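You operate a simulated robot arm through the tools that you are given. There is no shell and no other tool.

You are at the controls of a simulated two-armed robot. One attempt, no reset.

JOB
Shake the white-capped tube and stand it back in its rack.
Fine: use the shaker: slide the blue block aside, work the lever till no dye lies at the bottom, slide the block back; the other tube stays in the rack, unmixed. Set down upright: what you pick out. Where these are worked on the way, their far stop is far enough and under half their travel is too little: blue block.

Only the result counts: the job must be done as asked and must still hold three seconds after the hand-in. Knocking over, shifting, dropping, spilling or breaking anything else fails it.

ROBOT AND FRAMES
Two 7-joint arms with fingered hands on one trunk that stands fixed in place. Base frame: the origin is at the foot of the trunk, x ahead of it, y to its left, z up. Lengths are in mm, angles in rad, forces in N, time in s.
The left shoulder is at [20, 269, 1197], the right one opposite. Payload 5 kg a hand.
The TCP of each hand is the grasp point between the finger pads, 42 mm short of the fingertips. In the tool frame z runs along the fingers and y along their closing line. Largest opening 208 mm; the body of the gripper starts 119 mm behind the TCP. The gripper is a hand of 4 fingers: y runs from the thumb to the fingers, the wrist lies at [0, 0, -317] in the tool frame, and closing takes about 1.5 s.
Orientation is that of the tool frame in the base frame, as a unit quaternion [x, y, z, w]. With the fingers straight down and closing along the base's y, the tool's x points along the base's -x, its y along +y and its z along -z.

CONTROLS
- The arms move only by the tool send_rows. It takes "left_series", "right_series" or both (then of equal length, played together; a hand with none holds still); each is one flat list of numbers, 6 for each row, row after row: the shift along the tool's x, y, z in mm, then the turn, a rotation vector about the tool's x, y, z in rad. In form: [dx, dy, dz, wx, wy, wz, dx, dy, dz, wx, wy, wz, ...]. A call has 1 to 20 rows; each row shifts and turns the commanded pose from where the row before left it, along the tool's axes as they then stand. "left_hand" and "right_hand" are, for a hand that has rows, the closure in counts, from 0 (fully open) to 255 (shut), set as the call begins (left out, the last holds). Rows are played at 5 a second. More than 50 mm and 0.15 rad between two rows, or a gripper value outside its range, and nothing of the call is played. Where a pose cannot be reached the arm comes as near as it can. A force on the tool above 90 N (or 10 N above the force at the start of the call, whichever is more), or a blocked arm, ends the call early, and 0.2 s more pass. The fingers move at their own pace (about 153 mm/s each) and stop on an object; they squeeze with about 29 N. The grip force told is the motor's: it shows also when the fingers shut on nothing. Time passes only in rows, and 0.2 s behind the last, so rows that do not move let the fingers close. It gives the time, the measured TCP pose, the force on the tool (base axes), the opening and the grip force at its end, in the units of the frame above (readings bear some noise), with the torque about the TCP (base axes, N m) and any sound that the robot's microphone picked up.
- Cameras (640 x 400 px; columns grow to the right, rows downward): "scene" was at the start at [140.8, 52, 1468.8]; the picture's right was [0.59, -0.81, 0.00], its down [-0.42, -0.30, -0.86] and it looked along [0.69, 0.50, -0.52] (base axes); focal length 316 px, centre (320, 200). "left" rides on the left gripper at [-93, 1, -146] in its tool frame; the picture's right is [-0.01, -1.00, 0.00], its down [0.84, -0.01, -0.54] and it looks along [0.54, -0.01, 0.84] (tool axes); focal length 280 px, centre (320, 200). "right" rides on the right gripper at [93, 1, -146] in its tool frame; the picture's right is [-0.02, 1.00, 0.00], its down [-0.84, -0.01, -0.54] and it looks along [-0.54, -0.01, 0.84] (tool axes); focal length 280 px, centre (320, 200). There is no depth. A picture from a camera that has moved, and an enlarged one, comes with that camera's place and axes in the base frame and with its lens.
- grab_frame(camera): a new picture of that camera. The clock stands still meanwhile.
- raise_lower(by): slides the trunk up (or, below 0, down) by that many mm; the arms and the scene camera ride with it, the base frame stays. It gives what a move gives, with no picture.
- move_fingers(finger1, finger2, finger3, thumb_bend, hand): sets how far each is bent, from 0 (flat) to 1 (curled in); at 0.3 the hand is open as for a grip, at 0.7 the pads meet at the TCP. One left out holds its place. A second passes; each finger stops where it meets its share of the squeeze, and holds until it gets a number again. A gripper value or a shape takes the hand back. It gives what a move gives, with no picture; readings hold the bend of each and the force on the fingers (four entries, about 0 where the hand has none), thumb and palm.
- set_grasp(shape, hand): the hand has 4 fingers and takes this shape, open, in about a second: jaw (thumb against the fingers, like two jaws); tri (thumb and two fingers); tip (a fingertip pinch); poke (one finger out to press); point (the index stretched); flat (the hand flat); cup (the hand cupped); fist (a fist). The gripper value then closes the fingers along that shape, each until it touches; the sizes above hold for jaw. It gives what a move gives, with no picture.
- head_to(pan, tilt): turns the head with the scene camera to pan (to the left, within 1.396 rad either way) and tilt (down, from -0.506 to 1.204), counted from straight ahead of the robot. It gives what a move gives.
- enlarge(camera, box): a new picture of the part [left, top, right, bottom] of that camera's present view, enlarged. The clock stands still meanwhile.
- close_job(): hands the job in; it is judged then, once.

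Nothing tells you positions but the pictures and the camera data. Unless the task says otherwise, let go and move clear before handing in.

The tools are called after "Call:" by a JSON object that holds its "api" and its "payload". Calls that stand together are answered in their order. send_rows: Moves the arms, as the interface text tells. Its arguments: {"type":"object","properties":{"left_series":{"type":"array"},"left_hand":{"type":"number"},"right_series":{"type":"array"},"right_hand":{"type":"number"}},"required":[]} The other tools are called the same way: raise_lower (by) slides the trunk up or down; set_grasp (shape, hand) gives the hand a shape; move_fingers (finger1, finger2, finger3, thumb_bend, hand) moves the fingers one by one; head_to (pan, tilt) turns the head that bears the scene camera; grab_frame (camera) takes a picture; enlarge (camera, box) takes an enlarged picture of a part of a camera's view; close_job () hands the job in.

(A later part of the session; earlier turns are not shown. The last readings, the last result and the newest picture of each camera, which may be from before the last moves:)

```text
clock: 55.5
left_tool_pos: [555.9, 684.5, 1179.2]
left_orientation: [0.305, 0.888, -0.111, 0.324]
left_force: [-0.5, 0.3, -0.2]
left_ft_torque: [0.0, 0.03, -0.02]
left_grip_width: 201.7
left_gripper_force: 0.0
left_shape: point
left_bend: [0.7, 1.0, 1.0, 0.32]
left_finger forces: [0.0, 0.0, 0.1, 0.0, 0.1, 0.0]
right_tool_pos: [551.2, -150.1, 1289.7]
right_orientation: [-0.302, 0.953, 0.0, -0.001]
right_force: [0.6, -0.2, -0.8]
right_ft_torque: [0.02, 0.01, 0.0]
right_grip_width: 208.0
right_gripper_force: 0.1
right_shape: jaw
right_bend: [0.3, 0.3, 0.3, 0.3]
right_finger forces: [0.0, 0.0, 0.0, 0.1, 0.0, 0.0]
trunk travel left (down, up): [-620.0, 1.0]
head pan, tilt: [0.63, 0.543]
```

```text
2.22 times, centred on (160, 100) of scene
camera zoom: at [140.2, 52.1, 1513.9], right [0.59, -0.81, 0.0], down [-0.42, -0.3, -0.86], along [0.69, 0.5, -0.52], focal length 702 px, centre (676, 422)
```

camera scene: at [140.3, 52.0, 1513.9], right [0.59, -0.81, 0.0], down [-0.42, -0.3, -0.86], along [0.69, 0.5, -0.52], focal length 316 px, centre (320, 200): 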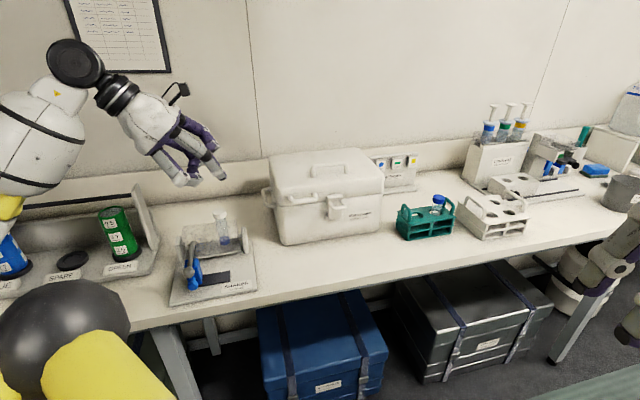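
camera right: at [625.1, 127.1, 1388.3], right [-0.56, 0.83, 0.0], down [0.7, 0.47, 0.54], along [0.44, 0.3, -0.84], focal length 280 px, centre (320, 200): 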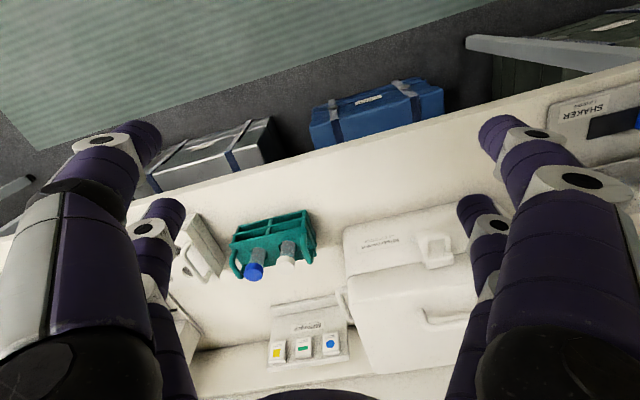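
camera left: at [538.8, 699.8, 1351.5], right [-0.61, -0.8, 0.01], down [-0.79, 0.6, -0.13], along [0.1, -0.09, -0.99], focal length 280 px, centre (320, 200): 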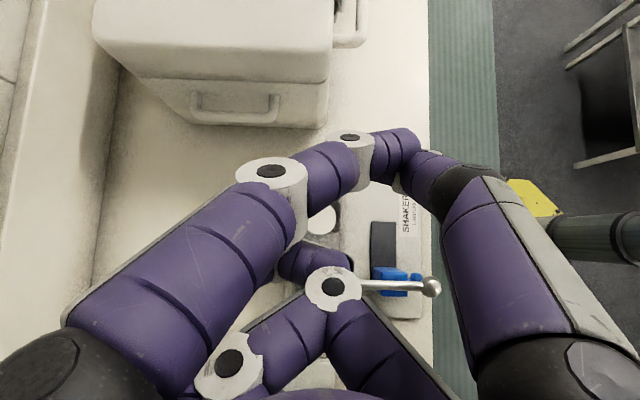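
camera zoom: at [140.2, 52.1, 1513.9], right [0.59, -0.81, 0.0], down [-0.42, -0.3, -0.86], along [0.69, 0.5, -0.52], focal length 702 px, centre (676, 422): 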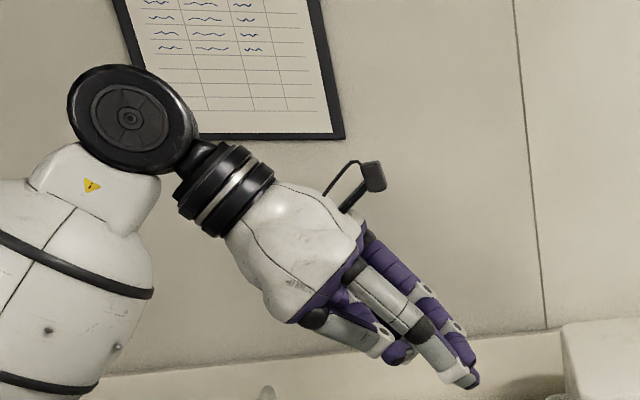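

Those shapes do not help. The right hand, coming from the front, can pinch the block's knob with its lower finger pair without touching the lever. I'll move the left hand aside to watch from above and check the right hand's finger layout.

Call:
{"api": "set_grasp", "payload": {"shape": "jaw", "hand": "left"}}

Call:
{"api": "send_rows", "payload": {"left_series": [28.8, 0, -24.2, 0, 0, 0, 28.8, 0, -24.2, 0, 0, 0, 28.8, 0, -24.2, 0, 0, 0, 28.8, 0, -24.2, 0, 0, 0, 0, 0, 0, 0, 0, 0]}}

Call:
{"api": "move_fingers", "payload": {"hand": "right", "finger1": 0.7, "finger2": 0.1, "finger3": 0.1, "thumb_bend": 0.1}}

Call:
{"api": "grab_frame", "payload": {"camera": "right"}}

Call:
{"api": "grab_frame", "payload": {"camera": "left"}}

```text
clock: 56.4
left_tool_pos: [555.7, 685.6, 1179.9]
left_orientation: [0.305, 0.889, -0.112, 0.324]
left_force: [0.2, -0.3, -0.4]
left_ft_torque: [0.04, 0.02, 0.04]
left_grip_width: 207.7
left_gripper_force: 0.0
left_shape: jaw
left_bend: [0.3, 0.3, 0.3, 0.3]
left_finger forces: [0.1, 0.0, 0.0, 0.0, 0.1, 0.0]
right_tool_pos: [551.8, -150.9, 1289.2]
right_orientation: [-0.301, 0.954, 0.0, 0.0]
right_force: [0.1, -0.7, -1.3]
right_ft_torque: [-0.02, 0.02, -0.01]
right_grip_width: 207.9
right_gripper_force: 0.1
right_shape: jaw
right_bend: [0.3, 0.3, 0.3, 0.3]
right_finger forces: [0.0, 0.0, 0.0, 0.0, 0.1, 0.1]
trunk travel left (down, up): [-620.0, 1.0]
head pan, tilt: [0.63, 0.543]
```

```text
clock: 57.6
left_tool_pos: [437.8, 776.1, 1178.7]
left_orientation: [0.306, 0.889, -0.112, 0.323]
left_force: [0.1, 0.3, 0.4]
left_ft_torque: [0.01, 0.03, 0.0]
left_grip_width: 208.1
left_gripper_force: 0.0
left_shape: jaw
left_bend: [0.3, 0.3, 0.3, 0.3]
left_finger forces: [0.0, 0.0, 0.0, 0.0, 0.0, 0.0]
right_tool_pos: [552.5, -153.0, 1287.9]
right_orientation: [-0.301, 0.954, 0.001, 0.001]
right_force: [0.3, 0.0, -1.1]
right_ft_torque: [0.02, 0.09, 0.01]
right_grip_width: 208.0
right_gripper_force: 0.0
right_shape: jaw
right_bend: [0.3, 0.3, 0.3, 0.3]
right_finger forces: [0.0, 0.0, 0.0, 0.1, 0.0, 0.0]
trunk travel left (down, up): [-620.0, 1.0]
head pan, tilt: [0.63, 0.543]
```

```text
clock: 58.6
left_tool_pos: [436.5, 776.9, 1178.9]
left_orientation: [0.305, 0.889, -0.111, 0.324]
left_force: [-0.2, 0.3, 0.6]
left_ft_torque: [0.0, -0.03, 0.02]
left_grip_width: 208.1
left_gripper_force: 0.0
left_shape: jaw
left_bend: [0.3, 0.3, 0.3, 0.3]
left_finger forces: [0.0, 0.1, 0.1, 0.1, 0.0, 0.0]
right_tool_pos: [551.6, -149.9, 1289.1]
right_orientation: [-0.302, 0.953, 0.0, 0.0]
right_force: [-0.2, 0.2, -0.1]
right_ft_torque: [0.0, 0.03, -0.01]
right_grip_width: 147.6
right_gripper_force: 0.0
right_shape: fingers
right_bend: [0.7, 0.1, 0.1, 0.1]
right_finger forces: [0.0, 0.0, 0.1, 0.1, 0.1, 0.1]
trunk travel left (down, up): [-620.0, 1.0]
head pan, tilt: [0.63, 0.543]
```

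```text
taken
camera right: at [473.3, -203.3, 1435.5], right [-0.56, 0.83, 0.0], down [0.7, 0.47, 0.54], along [0.45, 0.3, -0.84], focal length 280 px, centre (320, 200)
```

right: 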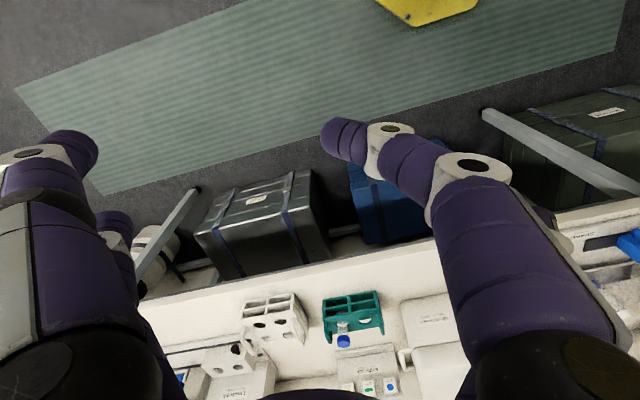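

```text
taken
camera left: at [419.7, 791.3, 1351.4], right [-0.61, -0.8, 0.01], down [-0.79, 0.6, -0.13], along [0.1, -0.09, -0.99], focal length 280 px, centre (320, 200)
```

left: 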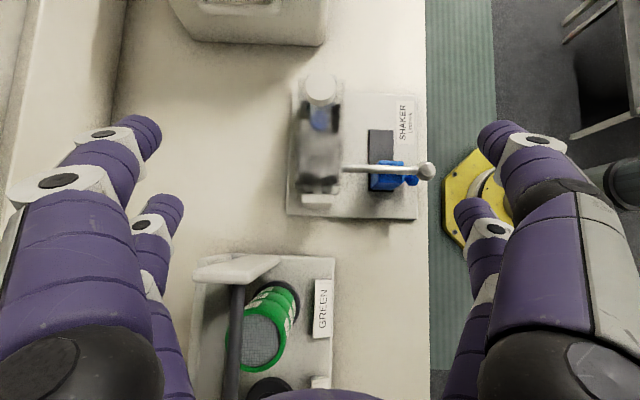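

The right hand mirrors the left. The left camera now gives a clear plan view of the shaker, so I'll zoom in for precise block and knob positions.

Call:
{"api": "enlarge", "payload": {"camera": "left", "box": [280, 80, 450, 230]}}

Call:
{"api": "enlarge", "payload": {"camera": "left", "box": [360, 140, 440, 200]}}

```text
2.67 times, centred on (365, 155) of left
camera zoom: at [419.7, 791.3, 1351.4], right [-0.61, -0.8, 0.01], down [-0.79, 0.6, -0.13], along [0.1, -0.09, -0.99], focal length 748 px, centre (200, 320)
```

zoom: 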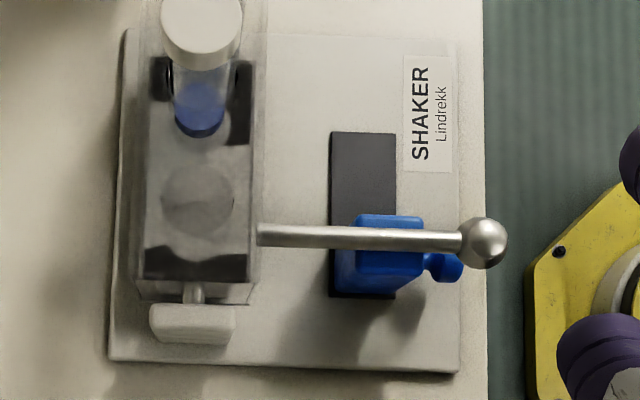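

```text
6.67 times, centred on (400, 170) of left
camera zoom: at [419.7, 791.3, 1351.4], right [-0.61, -0.8, 0.01], down [-0.79, 0.6, -0.13], along [0.1, -0.09, -0.99], focal length 1869 px, centre (-213, 400)
```

zoom: 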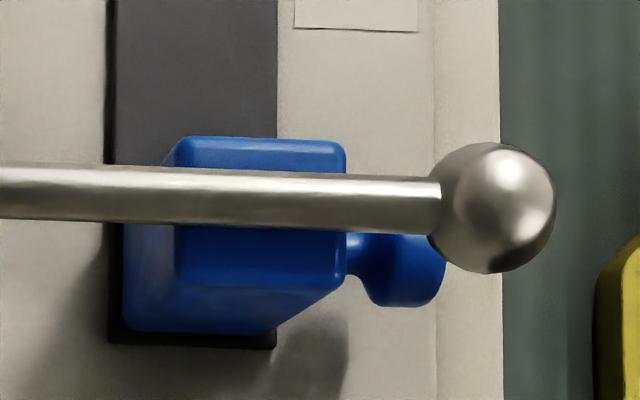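

I now have precise positions: knob centre near (401.5, 621, 935), ball near (401, 622, 985), and block travel about 64 mm toward +f1 = (0.77, −0.64). I'll reorient the right hand to point forward-left, nearly level.

Call:
{"api": "send_rows", "payload": {"right_series": [0, 0, 0, 0, 0, -0.131, 0, 0, 0, 0, 0, -0.131, 0, 0, 0, 0, -0.137, 0, 0, 0, 0, 0, -0.137, 0, 0, 0, 0, 0, -0.137, 0, 0, 0, 0, 0, -0.137, 0, 0, 0, 0, 0, -0.137, 0, 0, 0, 0, 0, -0.137, 0, 0, 0, 0, 0, -0.137, 0, 0, 0, 0, 0, -0.137, 0, 0, 0, 0, 0, -0.137, 0, 0, 0, 0, 0, -0.137, 0, 0, 0, 0, 0, 0, 0]}}

Call:
{"api": "grab_frame", "payload": {"camera": "scene"}}

Call:
{"api": "grab_frame", "payload": {"camera": "right"}}

```text
clock: 61.4
left_tool_pos: [437.7, 777.4, 1179.8]
left_orientation: [0.304, 0.889, -0.111, 0.324]
left_force: [0.2, 0.0, 0.1]
left_ft_torque: [0.0, -0.01, -0.01]
left_grip_width: 207.8
left_gripper_force: 0.0
left_shape: jaw
left_bend: [0.3, 0.3, 0.3, 0.3]
left_finger forces: [0.1, 0.1, 0.1, 0.0, 0.1, 0.0]
right_tool_pos: [574.1, -152.6, 1297.1]
right_orientation: [-0.329, 0.701, 0.269, 0.573]
right_force: [0.2, -0.4, 0.0]
right_ft_torque: [0.02, 0.01, -0.02]
right_grip_width: 147.5
right_gripper_force: 0.0
right_shape: fingers
right_bend: [0.7, 0.1, 0.1, 0.1]
right_finger forces: [0.0, 0.0, 0.0, 0.1, 0.0, 0.1]
right hand out of reach, approached as far as the arm can: row 12
trunk travel left (down, up): [-620.0, 1.0]
head pan, tilt: [0.63, 0.543]
```

```text
taken
camera scene: at [140.1, 52.4, 1513.9], right [0.59, -0.81, 0.0], down [-0.42, -0.31, -0.86], along [0.69, 0.5, -0.52], focal length 316 px, centre (320, 200)
```

scene: 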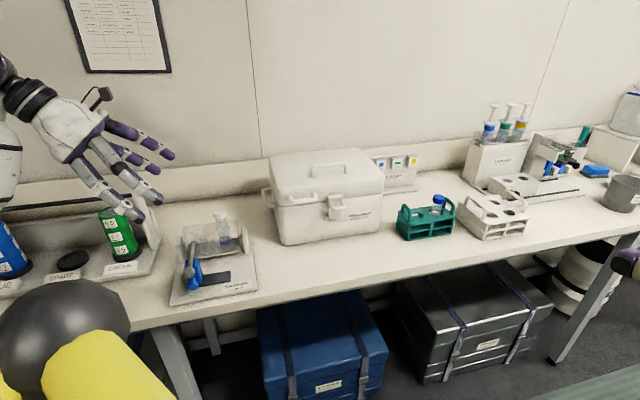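

```text
taken
camera right: at [468.1, -276.4, 1234.6], right [-0.77, 0.64, 0.01], down [-0.22, -0.28, 0.93], along [0.6, 0.71, 0.36], focal length 280 px, centre (320, 200)
```

right: 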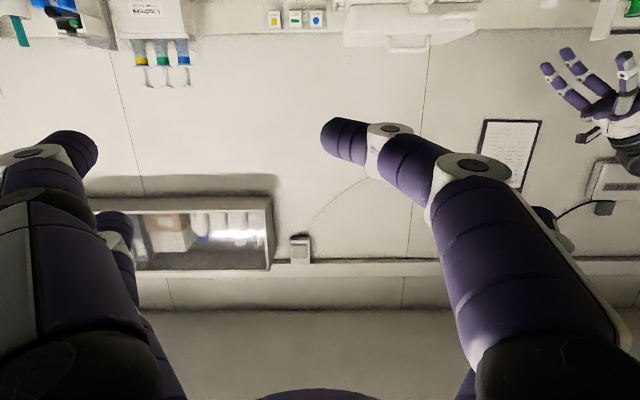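

The right hand is pointing level toward forward-left. I'll swing its heading to about 75° so its wrist stays clear of the trunk, then bring it in low in front of the bench.

Call:
{"api": "move_fingers", "payload": {"hand": "right", "finger1": 0.52, "finger2": 0.1, "finger3": 0.1, "thumb_bend": 0.52}}

Call:
{"api": "send_rows", "payload": {"right_series": [0, 0, 0, -0.1408, 0, -0.0286, 0, 0, 0, -0.1408, 0, -0.0286, 0, 0, 0, -0.1408, 0, -0.0286, 0, 0, 0, 0, 0, 0]}}

```text
clock: 62.4
left_tool_pos: [436.3, 775.8, 1178.6]
left_orientation: [0.305, 0.888, -0.111, 0.324]
left_force: [0.1, 0.5, -0.2]
left_ft_torque: [0.03, 0.01, 0.01]
left_grip_width: 207.8
left_gripper_force: 0.0
left_shape: jaw
left_bend: [0.3, 0.3, 0.3, 0.3]
left_finger forces: [0.0, 0.0, 0.1, 0.0, 0.1, 0.0]
right_tool_pos: [573.9, -153.6, 1296.9]
right_orientation: [-0.329, 0.702, 0.269, 0.572]
right_force: [-0.4, -0.6, 0.5]
right_ft_torque: [-0.02, 0.02, 0.01]
right_grip_width: 102.0
right_gripper_force: 0.1
right_shape: fingers
right_bend: [0.52, 0.1, 0.1, 0.52]
right_finger forces: [0.0, 0.1, 0.1, 0.1, 0.0, 0.0]
trunk travel left (down, up): [-620.0, 1.0]
head pan, tilt: [0.63, 0.543]
```

```text
clock: 63.4
left_tool_pos: [436.8, 776.5, 1178.6]
left_orientation: [0.305, 0.888, -0.111, 0.325]
left_force: [0.2, 0.3, 0.1]
left_ft_torque: [-0.02, -0.01, 0.0]
left_grip_width: 208.0
left_gripper_force: 0.1
left_shape: jaw
left_bend: [0.3, 0.3, 0.3, 0.3]
left_finger forces: [0.0, 0.1, 0.1, 0.1, 0.0, 0.1]
right_tool_pos: [573.3, -151.5, 1298.4]
right_orientation: [-0.47, 0.615, 0.384, 0.503]
right_force: [0.7, 0.8, -0.9]
right_ft_torque: [0.0, 0.02, 0.04]
right_grip_width: 102.1
right_gripper_force: 0.0
right_shape: fingers
right_bend: [0.52, 0.1, 0.1, 0.52]
right_finger forces: [0.0, 0.0, 0.0, 0.0, 0.0, 0.0]
trunk travel left (down, up): [-620.0, 1.0]
head pan, tilt: [0.63, 0.543]
```

Now I'll bring the right hand across in front of the bench in two stages.

Call:
{"api": "send_rows", "payload": {"right_series": [9.16, 20.24, 37.5, 0, 0, 0, 9.16, 20.24, 37.5, 0, 0, 0, 9.16, 20.24, 37.5, 0, 0, 0, 9.16, 20.24, 37.5, 0, 0, 0, 9.16, 20.24, 37.5, 0, 0, 0, 9.16, 20.24, 37.5, 0, 0, 0, 9.16, 20.24, 37.5, 0, 0, 0, 9.16, 20.24, 37.5, 0, 0, 0, 9.16, 20.24, 37.5, 0, 0, 0, 0, 0, 0, 0, 0, 0]}}

Call:
{"api": "grab_frame", "payload": {"camera": "scene"}}

Call:
{"api": "grab_frame", "payload": {"camera": "left"}}

```text
clock: 65.6
left_tool_pos: [437.5, 776.2, 1179.2]
left_orientation: [0.306, 0.888, -0.112, 0.324]
left_force: [-0.1, 0.1, -0.2]
left_ft_torque: [0.01, 0.02, -0.01]
left_grip_width: 208.0
left_gripper_force: 0.0
left_shape: jaw
left_bend: [0.3, 0.3, 0.3, 0.3]
left_finger forces: [0.1, 0.1, 0.1, 0.1, 0.0, 0.0]
right_tool_pos: [481.7, 196.5, 1146.6]
right_orientation: [-0.47, 0.615, 0.384, 0.503]
right_force: [0.5, 0.1, -0.4]
right_ft_torque: [-0.02, -0.03, -0.02]
right_grip_width: 102.3
right_gripper_force: 0.0
right_shape: fingers
right_bend: [0.52, 0.1, 0.1, 0.52]
right_finger forces: [0.0, 0.1, 0.0, 0.1, 0.0, 0.0]
trunk travel left (down, up): [-620.0, 1.0]
head pan, tilt: [0.63, 0.543]
```

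```text
taken
camera scene: at [140.1, 51.9, 1514.0], right [0.59, -0.81, 0.0], down [-0.42, -0.3, -0.86], along [0.69, 0.5, -0.52], focal length 316 px, centre (320, 200)
```

scene: 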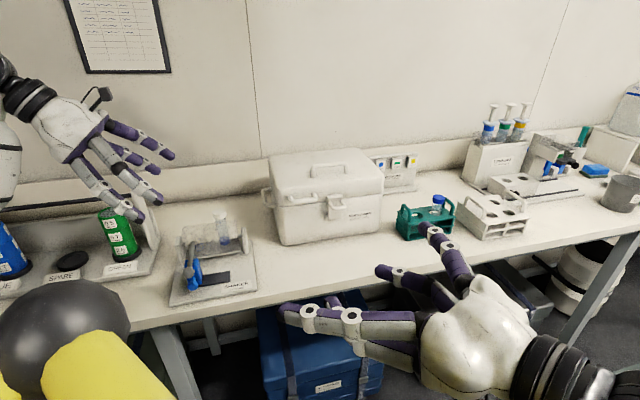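

```text
taken
camera left: at [420.0, 790.8, 1351.8], right [-0.61, -0.8, 0.01], down [-0.79, 0.6, -0.13], along [0.1, -0.09, -0.99], focal length 280 px, centre (320, 200)
```

left: 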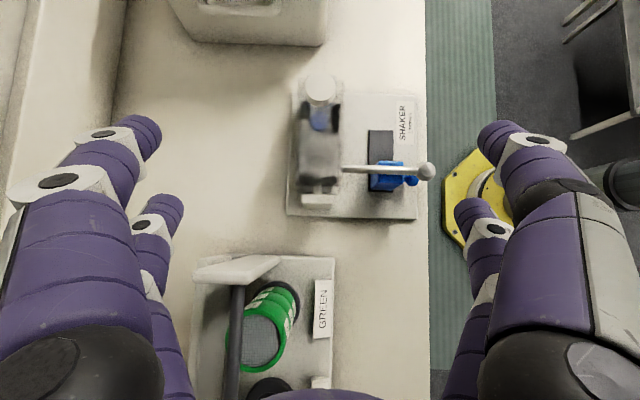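

Clear so far. I'll continue to a point in front of the shaker's knob.

Call:
{"api": "send_rows", "payload": {"right_series": [15.85, 22.93, 36.2, 0, 0, 0, 15.85, 22.93, 36.2, 0, 0, 0, 15.85, 22.93, 36.2, 0, 0, 0, 15.85, 22.93, 36.2, 0, 0, 0, 15.85, 22.93, 36.2, 0, 0, 0, 15.85, 22.93, 36.2, 0, 0, 0, 0, 0, 0, 0, 0, 0]}}

Call:
{"api": "grab_frame", "payload": {"camera": "scene"}}

Call:
{"api": "grab_frame", "payload": {"camera": "left"}}

Call:
{"api": "grab_frame", "payload": {"camera": "right"}}

```text
clock: 67.2
left_tool_pos: [436.7, 775.6, 1178.9]
left_orientation: [0.307, 0.888, -0.112, 0.324]
left_force: [0.2, -0.6, 0.9]
left_ft_torque: [0.06, -0.05, 0.0]
left_grip_width: 208.1
left_gripper_force: 0.0
left_shape: jaw
left_bend: [0.3, 0.3, 0.3, 0.3]
left_finger forces: [0.1, 0.0, 0.1, 0.0, 0.0, 0.0]
right_tool_pos: [398.0, 419.3, 1010.5]
right_orientation: [-0.47, 0.615, 0.384, 0.503]
right_force: [0.6, 0.2, -0.6]
right_ft_torque: [-0.03, 0.03, -0.02]
right_grip_width: 102.0
right_gripper_force: 0.1
right_shape: fingers
right_bend: [0.52, 0.1, 0.1, 0.52]
right_finger forces: [0.0, 0.0, 0.1, 0.0, 0.1, 0.0]
trunk travel left (down, up): [-620.0, 1.0]
head pan, tilt: [0.63, 0.543]
```

```text
taken
camera scene: at [139.8, 52.0, 1514.0], right [0.59, -0.81, 0.0], down [-0.42, -0.3, -0.86], along [0.69, 0.5, -0.52], focal length 316 px, centre (320, 200)
```

scene: 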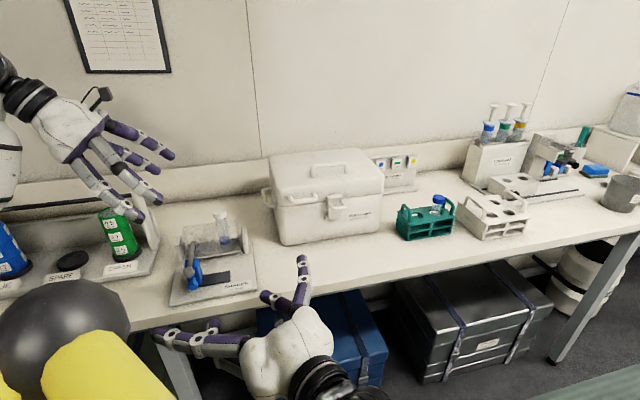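

```text
taken
camera left: at [419.7, 791.0, 1351.6], right [-0.61, -0.8, 0.01], down [-0.79, 0.6, -0.13], along [0.1, -0.09, -0.99], focal length 280 px, centre (320, 200)
```

left: 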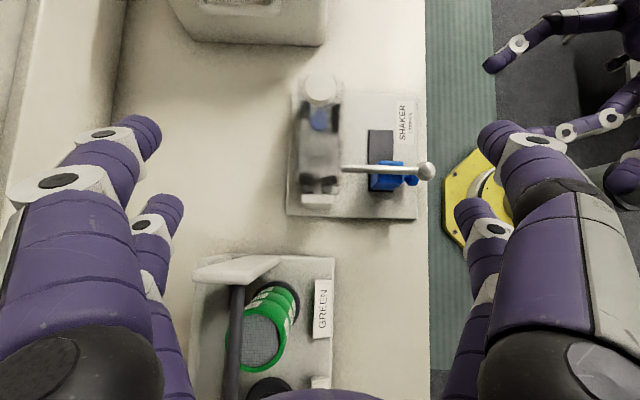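

```text
taken
camera right: at [352.3, 264.1, 948.1], right [-0.96, 0.27, 0.01], down [-0.08, -0.35, 0.93], along [0.25, 0.9, 0.36], focal length 280 px, centre (320, 200)
```

right: 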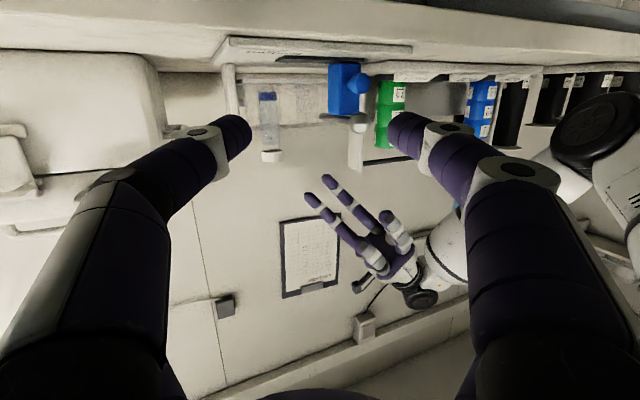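

The right camera sees the block's knob (upside down) between its thumb and finger 1. I'll zoom to refine the knob position.

Call:
{"api": "enlarge", "payload": {"camera": "right", "box": [300, 40, 400, 150]}}

Call:
{"api": "enlarge", "payload": {"camera": "scene", "box": [150, 210, 340, 390]}}

```text
3.64 times, centred on (350, 95) of right
camera zoom: at [352.3, 264.1, 948.1], right [-0.96, 0.27, 0.01], down [-0.08, -0.35, 0.93], along [0.25, 0.9, 0.36], focal length 1020 px, centre (211, 582)
```

zoom: 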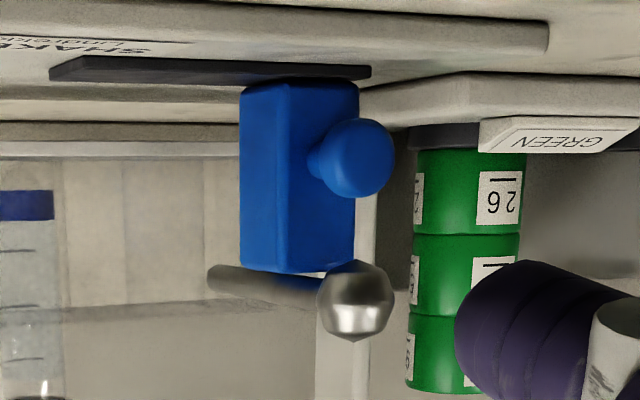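

```text
2.22 times, centred on (245, 300) of scene
camera zoom: at [139.8, 52.0, 1514.0], right [0.59, -0.81, 0.0], down [-0.42, -0.3, -0.86], along [0.69, 0.5, -0.52], focal length 702 px, centre (487, -22)
```

zoom: 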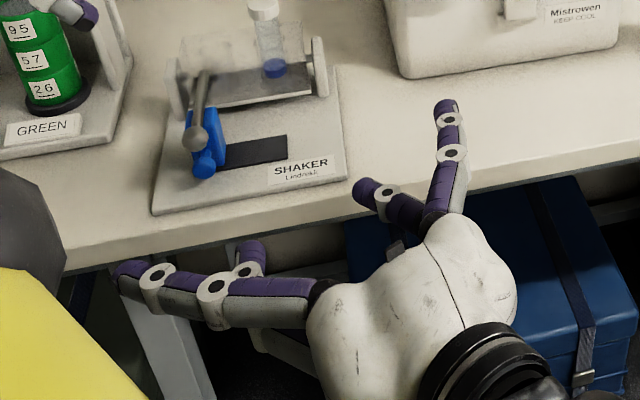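

Knob centre refined to about (402, 621, 938) and ball at (401, 622, 985). I'll move to 70 mm in front of the knob with the fingers straddling its line.

Call:
{"api": "send_rows", "payload": {"right_series": [1.4, 16.4, 34.4, 0, 0, 0, 1.4, 16.4, 34.4, 0, 0, 0, 1.4, 16.4, 34.4, 0, 0, 0, 0, 0, 0, 0, 0, 0]}}

Call:
{"api": "grab_frame", "payload": {"camera": "right"}}

Call:
{"api": "enlarge", "payload": {"camera": "scene", "box": [130, 220, 300, 370]}}

Call:
{"api": "enlarge", "payload": {"camera": "left", "box": [340, 100, 540, 240]}}

```text
clock: 68.4
left_tool_pos: [436.0, 777.1, 1180.0]
left_orientation: [0.305, 0.888, -0.111, 0.324]
left_force: [0.2, 1.1, -0.8]
left_ft_torque: [-0.03, -0.01, -0.02]
left_grip_width: 207.8
left_gripper_force: 0.1
left_shape: jaw
left_bend: [0.3, 0.3, 0.3, 0.3]
left_finger forces: [0.0, 0.0, 0.0, 0.0, 0.0, 0.0]
right_tool_pos: [384.9, 507.0, 929.3]
right_orientation: [-0.484, 0.626, 0.374, 0.484]
right_force: [-8.5, -9.9, 1.8]
right_ft_torque: [-0.31, 0.2, -0.39]
right_grip_width: 92.4
right_gripper_force: 6.1
right_shape: fingers
right_bend: [0.52, 0.1, 0.1, 0.55]
right_finger forces: [0.0, 0.0, 0.0, 0.0, 13.3, 0.1]
right hand out of reach, approached as far as the arm can: row 3
trunk travel left (down, up): [-620.0, 1.0]
head pan, tilt: [0.63, 0.543]
stopped in row 4 (right hand): the arm was blocked; the commanded pose is now the measured one
```

```text
taken
camera right: at [341.7, 348.0, 875.7], right [-0.97, 0.26, 0.01], down [-0.07, -0.3, 0.95], along [0.25, 0.92, 0.31], focal length 280 px, centre (320, 200)
```

right: 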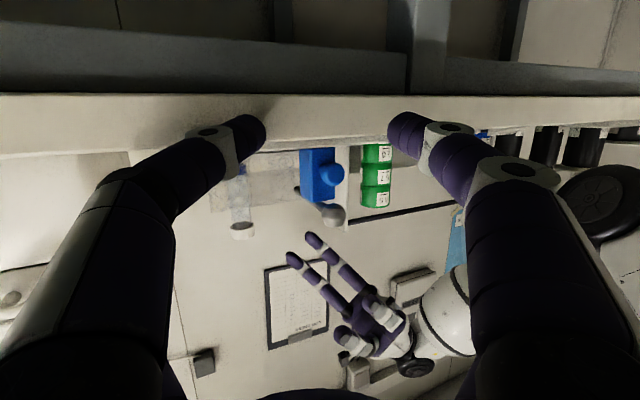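

```text
2.67 times, centred on (215, 295) of scene
camera zoom: at [139.6, 51.6, 1514.0], right [0.59, -0.81, 0.0], down [-0.42, -0.3, -0.86], along [0.69, 0.5, -0.52], focal length 842 px, centre (600, -53)
```

zoom: 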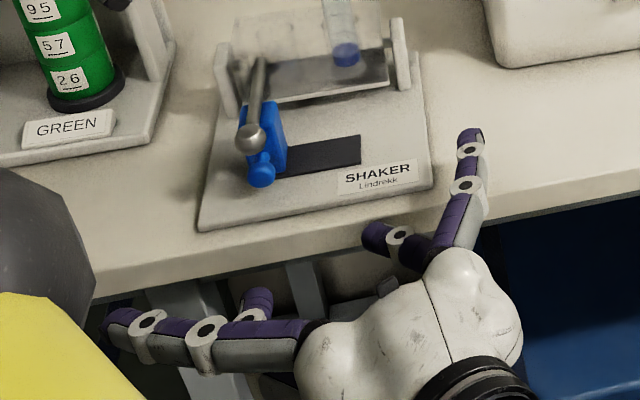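

```text
2.86 times, centred on (440, 170) of left
camera zoom: at [419.3, 790.9, 1352.0], right [-0.61, -0.8, 0.01], down [-0.79, 0.6, -0.13], along [0.1, -0.09, -0.99], focal length 801 px, centre (-23, 286)
```

zoom: 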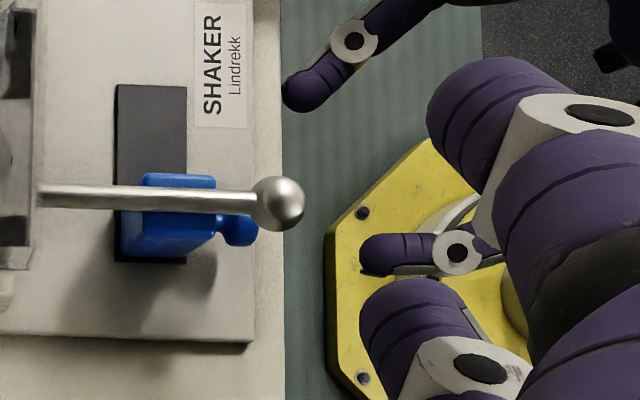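

The right arm hits a joint limit there and its thumb touched the bench edge, so I'll back it out. The left hand can do this instead: coming from above with a slight tilt, finger 1's bent tip can reach under the lever and push the block's left face.

Call:
{"api": "send_rows", "payload": {"right_series": [-20.6, -12.7, -32.3, 0, 0, 0, -20.6, -12.7, -32.3, 0, 0, 0, -20.6, -12.7, -32.3, 0, 0, 0, -13, -21.1, -37.1, 0, 0, 0, -13, -21.1, -37.1, 0, 0, 0, -13, -21.1, -37.1, 0, 0, 0, -13, -21.1, -37.1, 0, 0, 0, -13, -21.1, -37.1, 0, 0, 0, -13, -21.1, -37.1, 0, 0, 0, -13, -21.1, -37.1, 0, 0, 0, 0, 0, 0, 0, 0, 0]}}

Call:
{"api": "grab_frame", "payload": {"camera": "scene"}}

```text
clock: 70.8
left_tool_pos: [437.2, 776.9, 1178.8]
left_orientation: [0.305, 0.888, -0.112, 0.324]
left_force: [-0.5, -0.4, -1.1]
left_ft_torque: [-0.01, 0.01, 0.02]
left_grip_width: 208.0
left_gripper_force: 0.1
left_shape: jaw
left_bend: [0.3, 0.3, 0.3, 0.3]
left_finger forces: [0.0, 0.0, 0.1, 0.0, 0.1, 0.0]
right_tool_pos: [488.2, 164.8, 1171.4]
right_orientation: [-0.483, 0.625, 0.376, 0.484]
right_force: [0.5, 0.8, -0.7]
right_ft_torque: [-0.01, 0.01, 0.03]
right_grip_width: 102.2
right_gripper_force: 0.0
right_shape: fingers
right_bend: [0.52, 0.1, 0.1, 0.52]
right_finger forces: [0.0, 0.0, 0.0, 0.0, 0.0, 0.0]
trunk travel left (down, up): [-620.0, 1.0]
head pan, tilt: [0.63, 0.543]
```

```text
taken
camera scene: at [140.6, 52.3, 1513.7], right [0.59, -0.81, 0.0], down [-0.42, -0.31, -0.86], along [0.69, 0.5, -0.52], focal length 316 px, centre (320, 200)
```

scene: 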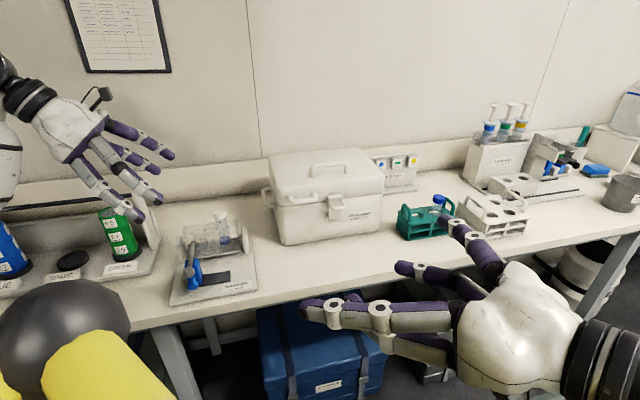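

Now I'll park the right hand away and turn the left hand so its fingers close along the block's sliding direction, tilted 0.35 rad.

Call:
{"api": "send_rows", "payload": {"left_series": [0, 0, 0, 0, 0.14, 0, 0, 0, 0, 0, 0.14, 0, 0, 0, 0, 0, 0.14, 0, 0, 0, 0, 0, 0.14, 0, 0, 0, 0, 0, 0.14, 0, 0, 0, 0, 0, 0, -0.1401, 0, 0, 0, 0, 0, -0.1401, 0, 0, 0, 0, 0, -0.1401, 0, 0, 0, 0, 0, -0.1401, 0, 0, 0, 0, 0, -0.1401, 0, 0, 0, 0, 0, -0.1401, 0, 0, 0, 0, 0, -0.1401, 0, 0, 0, 0, 0, -0.1401, 0, 0, 0, 0, 0, -0.1401, 0, 0, 0, 0, 0, -0.1401, 0, 0, 0, 0, 0, -0.1401, 0, 0, 0, 0.1167, 0, 0, 0, 0, 0, 0.1167, 0, 0, 0, 0, 0, 0.1167, 0, 0, 0, 0, 0, 0, 0, 0], "right_series": [-2.6, -19, -36.9, 0, 0, 0, -2.6, -19, -36.9, 0, 0, 0, -2.6, -19, -36.9, 0, 0, 0, -2.6, -19, -36.9, 0, 0, 0, -2.6, -19, -36.9, 0, 0, 0, -2.6, -19, -36.9, 0, 0, 0, -2.6, -19, -36.9, 0, 0, 0, -2.6, -19, -36.9, 0, 0, 0, 0, 0, 0, 0, 0, 0, 0, 0, 0, 0, 0, 0, 0, 0, 0, 0, 0, 0, 0, 0, 0, 0, 0, 0, 0, 0, 0, 0, 0, 0, 0, 0, 0, 0, 0, 0, 0, 0, 0, 0, 0, 0, 0, 0, 0, 0, 0, 0, 0, 0, 0, 0, 0, 0, 0, 0, 0, 0, 0, 0, 0, 0, 0, 0, 0, 0, 0, 0, 0, 0]}}

Call:
{"api": "grab_frame", "payload": {"camera": "left"}}

Call:
{"api": "grab_frame", "payload": {"camera": "scene"}}

```text
refused: series must hold 6 numbers for each row
```

```text
taken
camera left: at [419.9, 791.8, 1351.0], right [-0.6, -0.8, 0.01], down [-0.79, 0.6, -0.13], along [0.1, -0.09, -0.99], focal length 280 px, centre (320, 200)
```

left: 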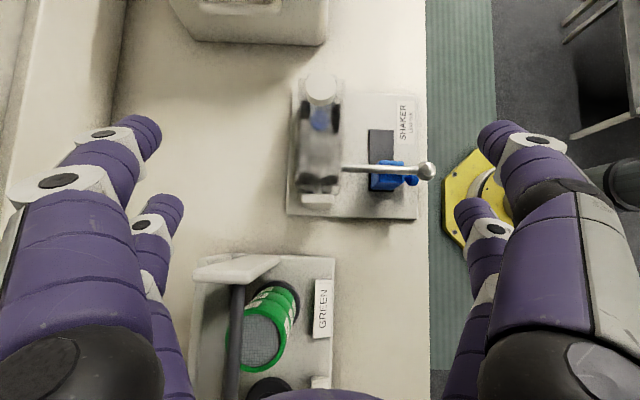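

```text
taken
camera scene: at [140.6, 52.3, 1513.7], right [0.59, -0.81, 0.0], down [-0.42, -0.31, -0.86], along [0.69, 0.5, -0.52], focal length 316 px, centre (320, 200)
```

scene: 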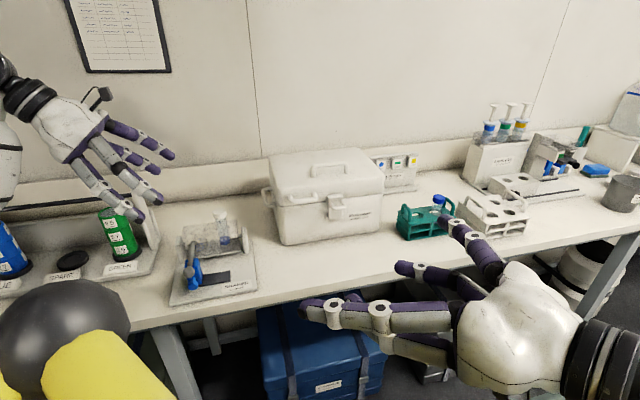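

I miscounted the rows in that call, so it was refused and nothing moved. I'll send the two hands in separate calls.

Call:
{"api": "send_rows", "payload": {"right_series": [-2.6, -19, -36.9, 0, 0, 0, -2.6, -19, -36.9, 0, 0, 0, -2.6, -19, -36.9, 0, 0, 0, -2.6, -19, -36.9, 0, 0, 0, -2.6, -19, -36.9, 0, 0, 0, -2.6, -19, -36.9, 0, 0, 0, -2.6, -19, -36.9, 0, 0, 0, -2.6, -19, -36.9, 0, 0, 0]}}

Call:
{"api": "send_rows", "payload": {"left_series": [0, 0, 0, 0, 0.14, 0, 0, 0, 0, 0, 0.14, 0, 0, 0, 0, 0, 0.14, 0, 0, 0, 0, 0, 0.14, 0, 0, 0, 0, 0, 0.14, 0, 0, 0, 0, 0, 0, -0.1401, 0, 0, 0, 0, 0, -0.1401, 0, 0, 0, 0, 0, -0.1401, 0, 0, 0, 0, 0, -0.1401, 0, 0, 0, 0, 0, -0.1401, 0, 0, 0, 0, 0, -0.1401, 0, 0, 0, 0, 0, -0.1401, 0, 0, 0, 0, 0, -0.1401, 0, 0, 0, 0, 0, -0.1401, 0, 0, 0, 0, 0, -0.1401, 0, 0, 0, 0, 0, -0.1401]}}

Call:
{"api": "send_rows", "payload": {"left_series": [0, 0, 0, 0.1167, 0, 0, 0, 0, 0, 0.1167, 0, 0, 0, 0, 0, 0.1167, 0, 0, 0, 0, 0, 0, 0, 0]}}

Call:
{"api": "grab_frame", "payload": {"camera": "left"}}

Call:
{"api": "grab_frame", "payload": {"camera": "scene"}}

```text
clock: 72.6
left_tool_pos: [437.8, 776.0, 1179.6]
left_orientation: [0.305, 0.888, -0.11, 0.325]
left_force: [-1.0, 0.0, 0.1]
left_ft_torque: [0.11, 0.0, 0.02]
left_grip_width: 208.0
left_gripper_force: 0.0
left_shape: jaw
left_bend: [0.3, 0.3, 0.3, 0.3]
left_finger forces: [0.0, 0.0, 0.0, 0.1, 0.0, 0.0]
right_tool_pos: [565.9, -147.4, 1260.9]
right_orientation: [-0.483, 0.625, 0.375, 0.484]
right_force: [0.9, -1.1, -0.9]
right_ft_torque: [0.03, 0.01, 0.02]
right_grip_width: 102.2
right_gripper_force: 0.0
right_shape: fingers
right_bend: [0.52, 0.1, 0.1, 0.52]
right_finger forces: [0.0, 0.0, 0.0, 0.0, 0.1, 0.0]
trunk travel left (down, up): [-620.0, 1.0]
head pan, tilt: [0.63, 0.543]
```

```text
clock: 75.1
left_tool_pos: [439.0, 758.4, 1134.4]
left_orientation: [-0.096, 0.995, -0.004, 0.019]
left_force: [62.4, -4.6, 12.8]
left_ft_torque: [0.83, -2.5, -6.75]
left_grip_width: 206.8
left_gripper_force: 0.1
left_shape: jaw
left_bend: [0.39, 0.3, 0.3, 0.3]
left_finger forces: [69.2, 0.0, 0.1, 0.0, 0.0, 0.0]
left hand out of reach, approached as far as the arm can: row 5, 10
right_tool_pos: [567.5, -145.6, 1261.4]
right_orientation: [-0.482, 0.627, 0.374, 0.484]
right_force: [-2.3, 3.1, 0.9]
right_ft_torque: [-0.3, -0.02, -0.31]
right_grip_width: 102.1
right_gripper_force: 0.0
right_shape: fingers
right_bend: [0.52, 0.1, 0.1, 0.52]
right_finger forces: [0.0, 0.0, 0.1, 0.0, 0.0, 0.1]
trunk travel left (down, up): [-620.0, 1.0]
head pan, tilt: [0.63, 0.543]
stopped in row 12 (left hand): the force on the tool passed its limit at 99 N (the readings are from after the stop); the commanded pose is now the measured one
```

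```text
clock: 76.1
left_tool_pos: [432.0, 758.4, 1134.1]
left_orientation: [-0.096, 0.979, -0.177, 0.029]
left_force: [37.0, -24.2, 10.4]
left_ft_torque: [0.5, -0.8, -3.65]
left_grip_width: 207.6
left_gripper_force: 0.1
left_shape: jaw
left_bend: [0.44, 0.3, 0.3, 0.3]
left_finger forces: [46.4, 0.1, 0.0, 0.0, 0.0, 0.0]
right_tool_pos: [567.5, -148.9, 1260.8]
right_orientation: [-0.482, 0.626, 0.376, 0.484]
right_force: [-1.0, 0.8, 0.5]
right_ft_torque: [-0.12, -0.01, -0.16]
right_grip_width: 102.1
right_gripper_force: 0.0
right_shape: fingers
right_bend: [0.52, 0.1, 0.1, 0.52]
right_finger forces: [0.0, 0.0, 0.1, 0.1, 0.0, 0.1]
trunk travel left (down, up): [-620.0, 1.0]
head pan, tilt: [0.63, 0.543]
```

```text
taken
camera left: at [510.0, 826.4, 1273.4], right [0.19, -0.92, 0.35], down [-0.87, 0.0, 0.49], along [-0.45, -0.4, -0.8], focal length 280 px, centre (320, 200)
```

left: 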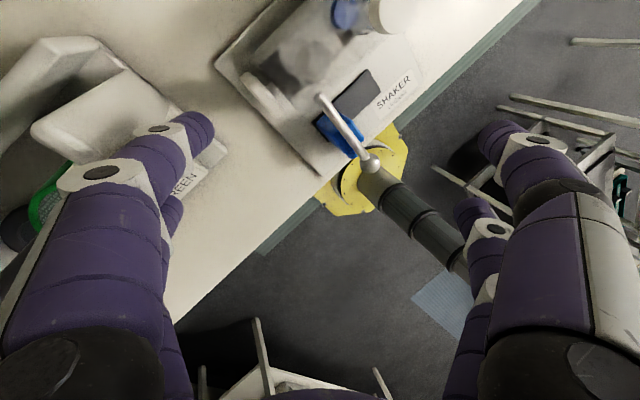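

```text
taken
camera scene: at [141.8, 50.4, 1513.7], right [0.59, -0.81, 0.0], down [-0.42, -0.3, -0.86], along [0.69, 0.5, -0.52], focal length 316 px, centre (320, 200)
```

scene: 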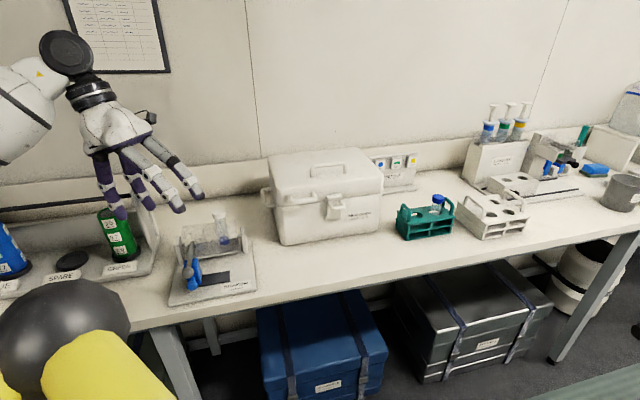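

The left hand sagged during the turn and finger 1 ran into the neighbouring rig's panel. I'll move away along the contact force, then straight up, and inspect for any shift.

Call:
{"api": "send_rows", "payload": {"left_series": [-21.3, -23.6, -1.3, 0, 0, 0, -1.15, -17.6, -46.8, 0, 0, 0, -1.15, -17.6, -46.8, 0, 0, 0, 0, 0, 0, 0, 0, 0]}}

Call:
{"api": "grab_frame", "payload": {"camera": "left"}}

Call:
{"api": "grab_frame", "payload": {"camera": "scene"}}

```text
clock: 77.1
left_tool_pos: [459.9, 746.8, 1226.6]
left_orientation: [-0.099, 0.979, -0.175, 0.026]
left_force: [2.8, 1.9, -2.4]
left_ft_torque: [-0.5, 0.39, -0.16]
left_grip_width: 208.2
left_gripper_force: 0.0
left_shape: jaw
left_bend: [0.3, 0.3, 0.3, 0.3]
left_finger forces: [0.0, 0.0, 0.0, 0.0, 0.1, 0.0]
left hand out of reach, approached as far as the arm can: row 3
right_tool_pos: [570.6, -143.3, 1260.2]
right_orientation: [-0.482, 0.627, 0.375, 0.483]
right_force: [3.5, 2.0, -1.4]
right_ft_torque: [0.09, 0.1, 0.37]
right_grip_width: 102.1
right_gripper_force: 0.0
right_shape: fingers
right_bend: [0.52, 0.1, 0.1, 0.52]
right_finger forces: [0.1, 0.0, 0.0, 0.1, 0.1, 0.0]
trunk travel left (down, up): [-620.0, 1.0]
head pan, tilt: [0.63, 0.543]
```

```text
taken
camera left: at [538.7, 816.4, 1364.4], right [0.2, -0.92, 0.35], down [-0.87, 0.0, 0.49], along [-0.45, -0.4, -0.8], focal length 280 px, centre (320, 200)
```

left: 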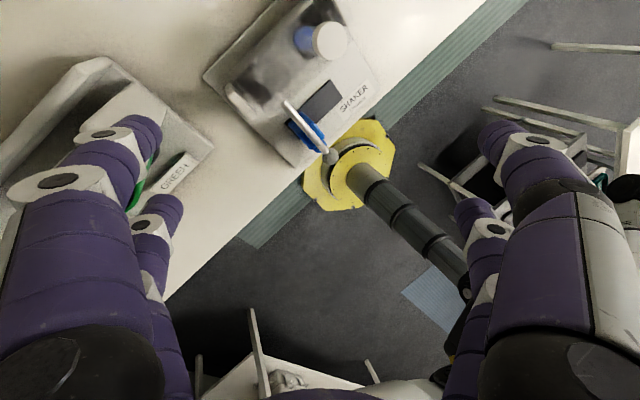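

```text
taken
camera scene: at [144.6, 55.6, 1512.6], right [0.59, -0.81, 0.0], down [-0.42, -0.31, -0.85], along [0.69, 0.5, -0.52], focal length 316 px, centre (320, 200)
```

scene: 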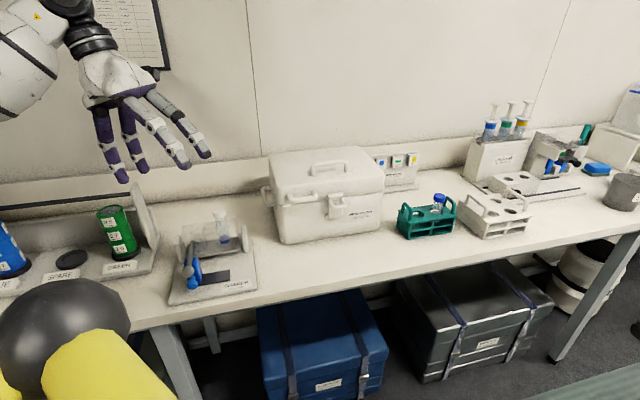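

Free again. I'll let things settle and take the same enlarged view as before, to compare the neighbouring rig's position.

Call:
{"api": "send_rows", "payload": {"left_series": [0, 0, 0, 0, 0, 0, 0, 0, 0, 0, 0, 0]}}

Call:
{"api": "enlarge", "payload": {"camera": "scene", "box": [150, 210, 340, 390]}}

Call:
{"api": "enlarge", "payload": {"camera": "scene", "box": [0, 170, 190, 320]}}

```text
clock: 77.7
left_tool_pos: [457.0, 741.6, 1231.3]
left_orientation: [-0.097, 0.979, -0.176, 0.029]
left_force: [-1.8, -1.5, 1.6]
left_ft_torque: [0.21, -0.05, 0.0]
left_grip_width: 207.9
left_gripper_force: 0.0
left_shape: jaw
left_bend: [0.3, 0.3, 0.3, 0.3]
left_finger forces: [0.0, 0.0, 0.0, 0.0, 0.0, 0.0]
right_tool_pos: [566.4, -148.9, 1260.8]
right_orientation: [-0.483, 0.626, 0.374, 0.484]
right_force: [-0.6, -0.9, 0.0]
right_ft_torque: [-0.02, 0.02, -0.03]
right_grip_width: 102.4
right_gripper_force: 0.1
right_shape: fingers
right_bend: [0.52, 0.1, 0.1, 0.52]
right_finger forces: [0.0, 0.0, 0.1, 0.1, 0.1, 0.0]
trunk travel left (down, up): [-620.0, 1.0]
head pan, tilt: [0.63, 0.543]
```

```text
2.22 times, centred on (245, 300) of scene
camera zoom: at [139.3, 50.3, 1514.2], right [0.59, -0.81, 0.0], down [-0.42, -0.3, -0.86], along [0.69, 0.51, -0.52], focal length 702 px, centre (487, -22)
```

zoom: 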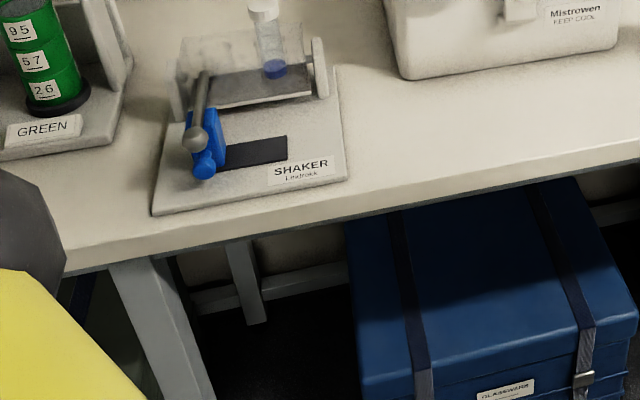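

```text
2.67 times, centred on (95, 245) of scene
camera zoom: at [139.3, 50.3, 1514.2], right [0.59, -0.81, 0.0], down [-0.42, -0.3, -0.86], along [0.69, 0.51, -0.52], focal length 842 px, centre (920, 80)
```

zoom: 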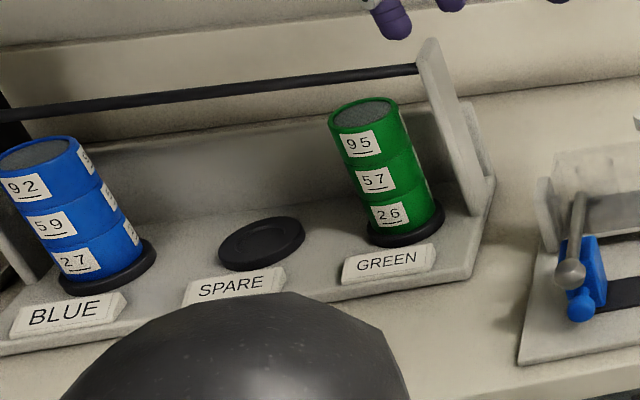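

The rig sits at exactly the same image position as before, so it did not move. I'll carry the left hand toward the front of the shaker at safe height and finish the yaw turn there.

Call:
{"api": "send_rows", "payload": {"left_series": [21.3, -35.3, 12.7, 0, 0, 0, 21.3, -35.3, 12.7, 0, 0, 0, 0, 0, 0, -0.003, -0.0465, -0.1236, 0, 0, 0, -0.003, -0.0465, -0.1236, 0, 0, 0, -0.003, -0.0465, -0.1236, 0, 0, 0, -0.003, -0.0465, -0.1236, 0, 0, 0, -0.003, -0.0465, -0.1236, 0, 0, 0, 0, 0, 0]}}

Call:
{"api": "grab_frame", "payload": {"camera": "left"}}

Call:
{"api": "grab_frame", "payload": {"camera": "scene"}}

```text
clock: 79.5
left_tool_pos: [428.7, 659.7, 1230.9]
left_orientation: [-0.41, 0.895, -0.156, 0.085]
left_force: [-0.8, -1.1, 0.6]
left_ft_torque: [0.01, -0.01, 0.0]
left_grip_width: 207.7
left_gripper_force: 0.1
left_shape: jaw
left_bend: [0.3, 0.3, 0.3, 0.3]
left_finger forces: [0.1, 0.0, 0.1, 0.1, 0.0, 0.1]
right_tool_pos: [566.4, -146.6, 1261.2]
right_orientation: [-0.483, 0.626, 0.375, 0.485]
right_force: [0.0, -0.9, 0.5]
right_ft_torque: [0.02, -0.02, -0.02]
right_grip_width: 102.2
right_gripper_force: 0.1
right_shape: fingers
right_bend: [0.52, 0.1, 0.1, 0.52]
right_finger forces: [0.0, 0.0, 0.0, 0.0, 0.2, 0.0]
trunk travel left (down, up): [-620.0, 1.0]
head pan, tilt: [0.63, 0.543]
```

```text
taken
camera left: at [446.7, 761.7, 1370.5], right [0.72, -0.6, 0.35], down [-0.69, -0.54, 0.49], along [-0.11, -0.59, -0.8], focal length 280 px, centre (320, 200)
```

left: 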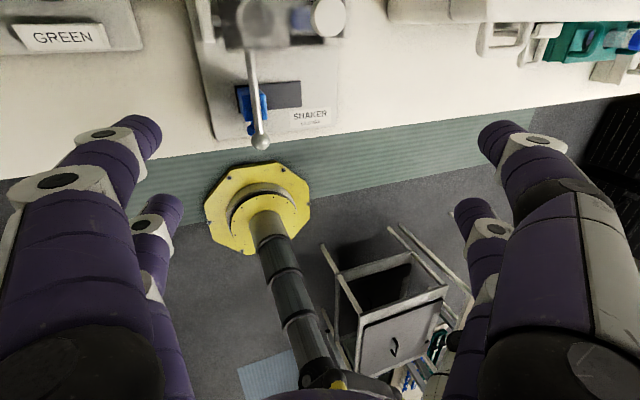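

```text
taken
camera scene: at [139.8, 52.0, 1513.9], right [0.59, -0.81, 0.0], down [-0.42, -0.3, -0.86], along [0.69, 0.5, -0.52], focal length 316 px, centre (320, 200)
```

scene: 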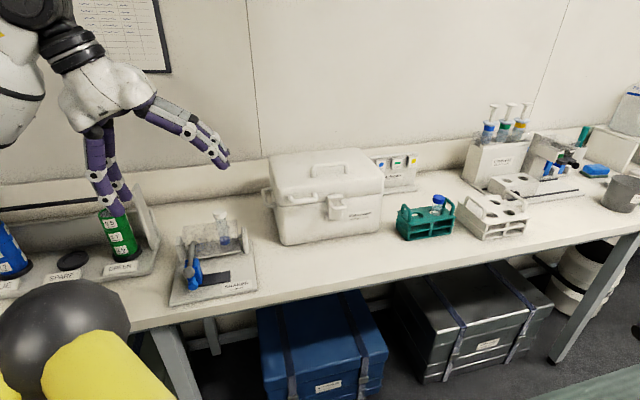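

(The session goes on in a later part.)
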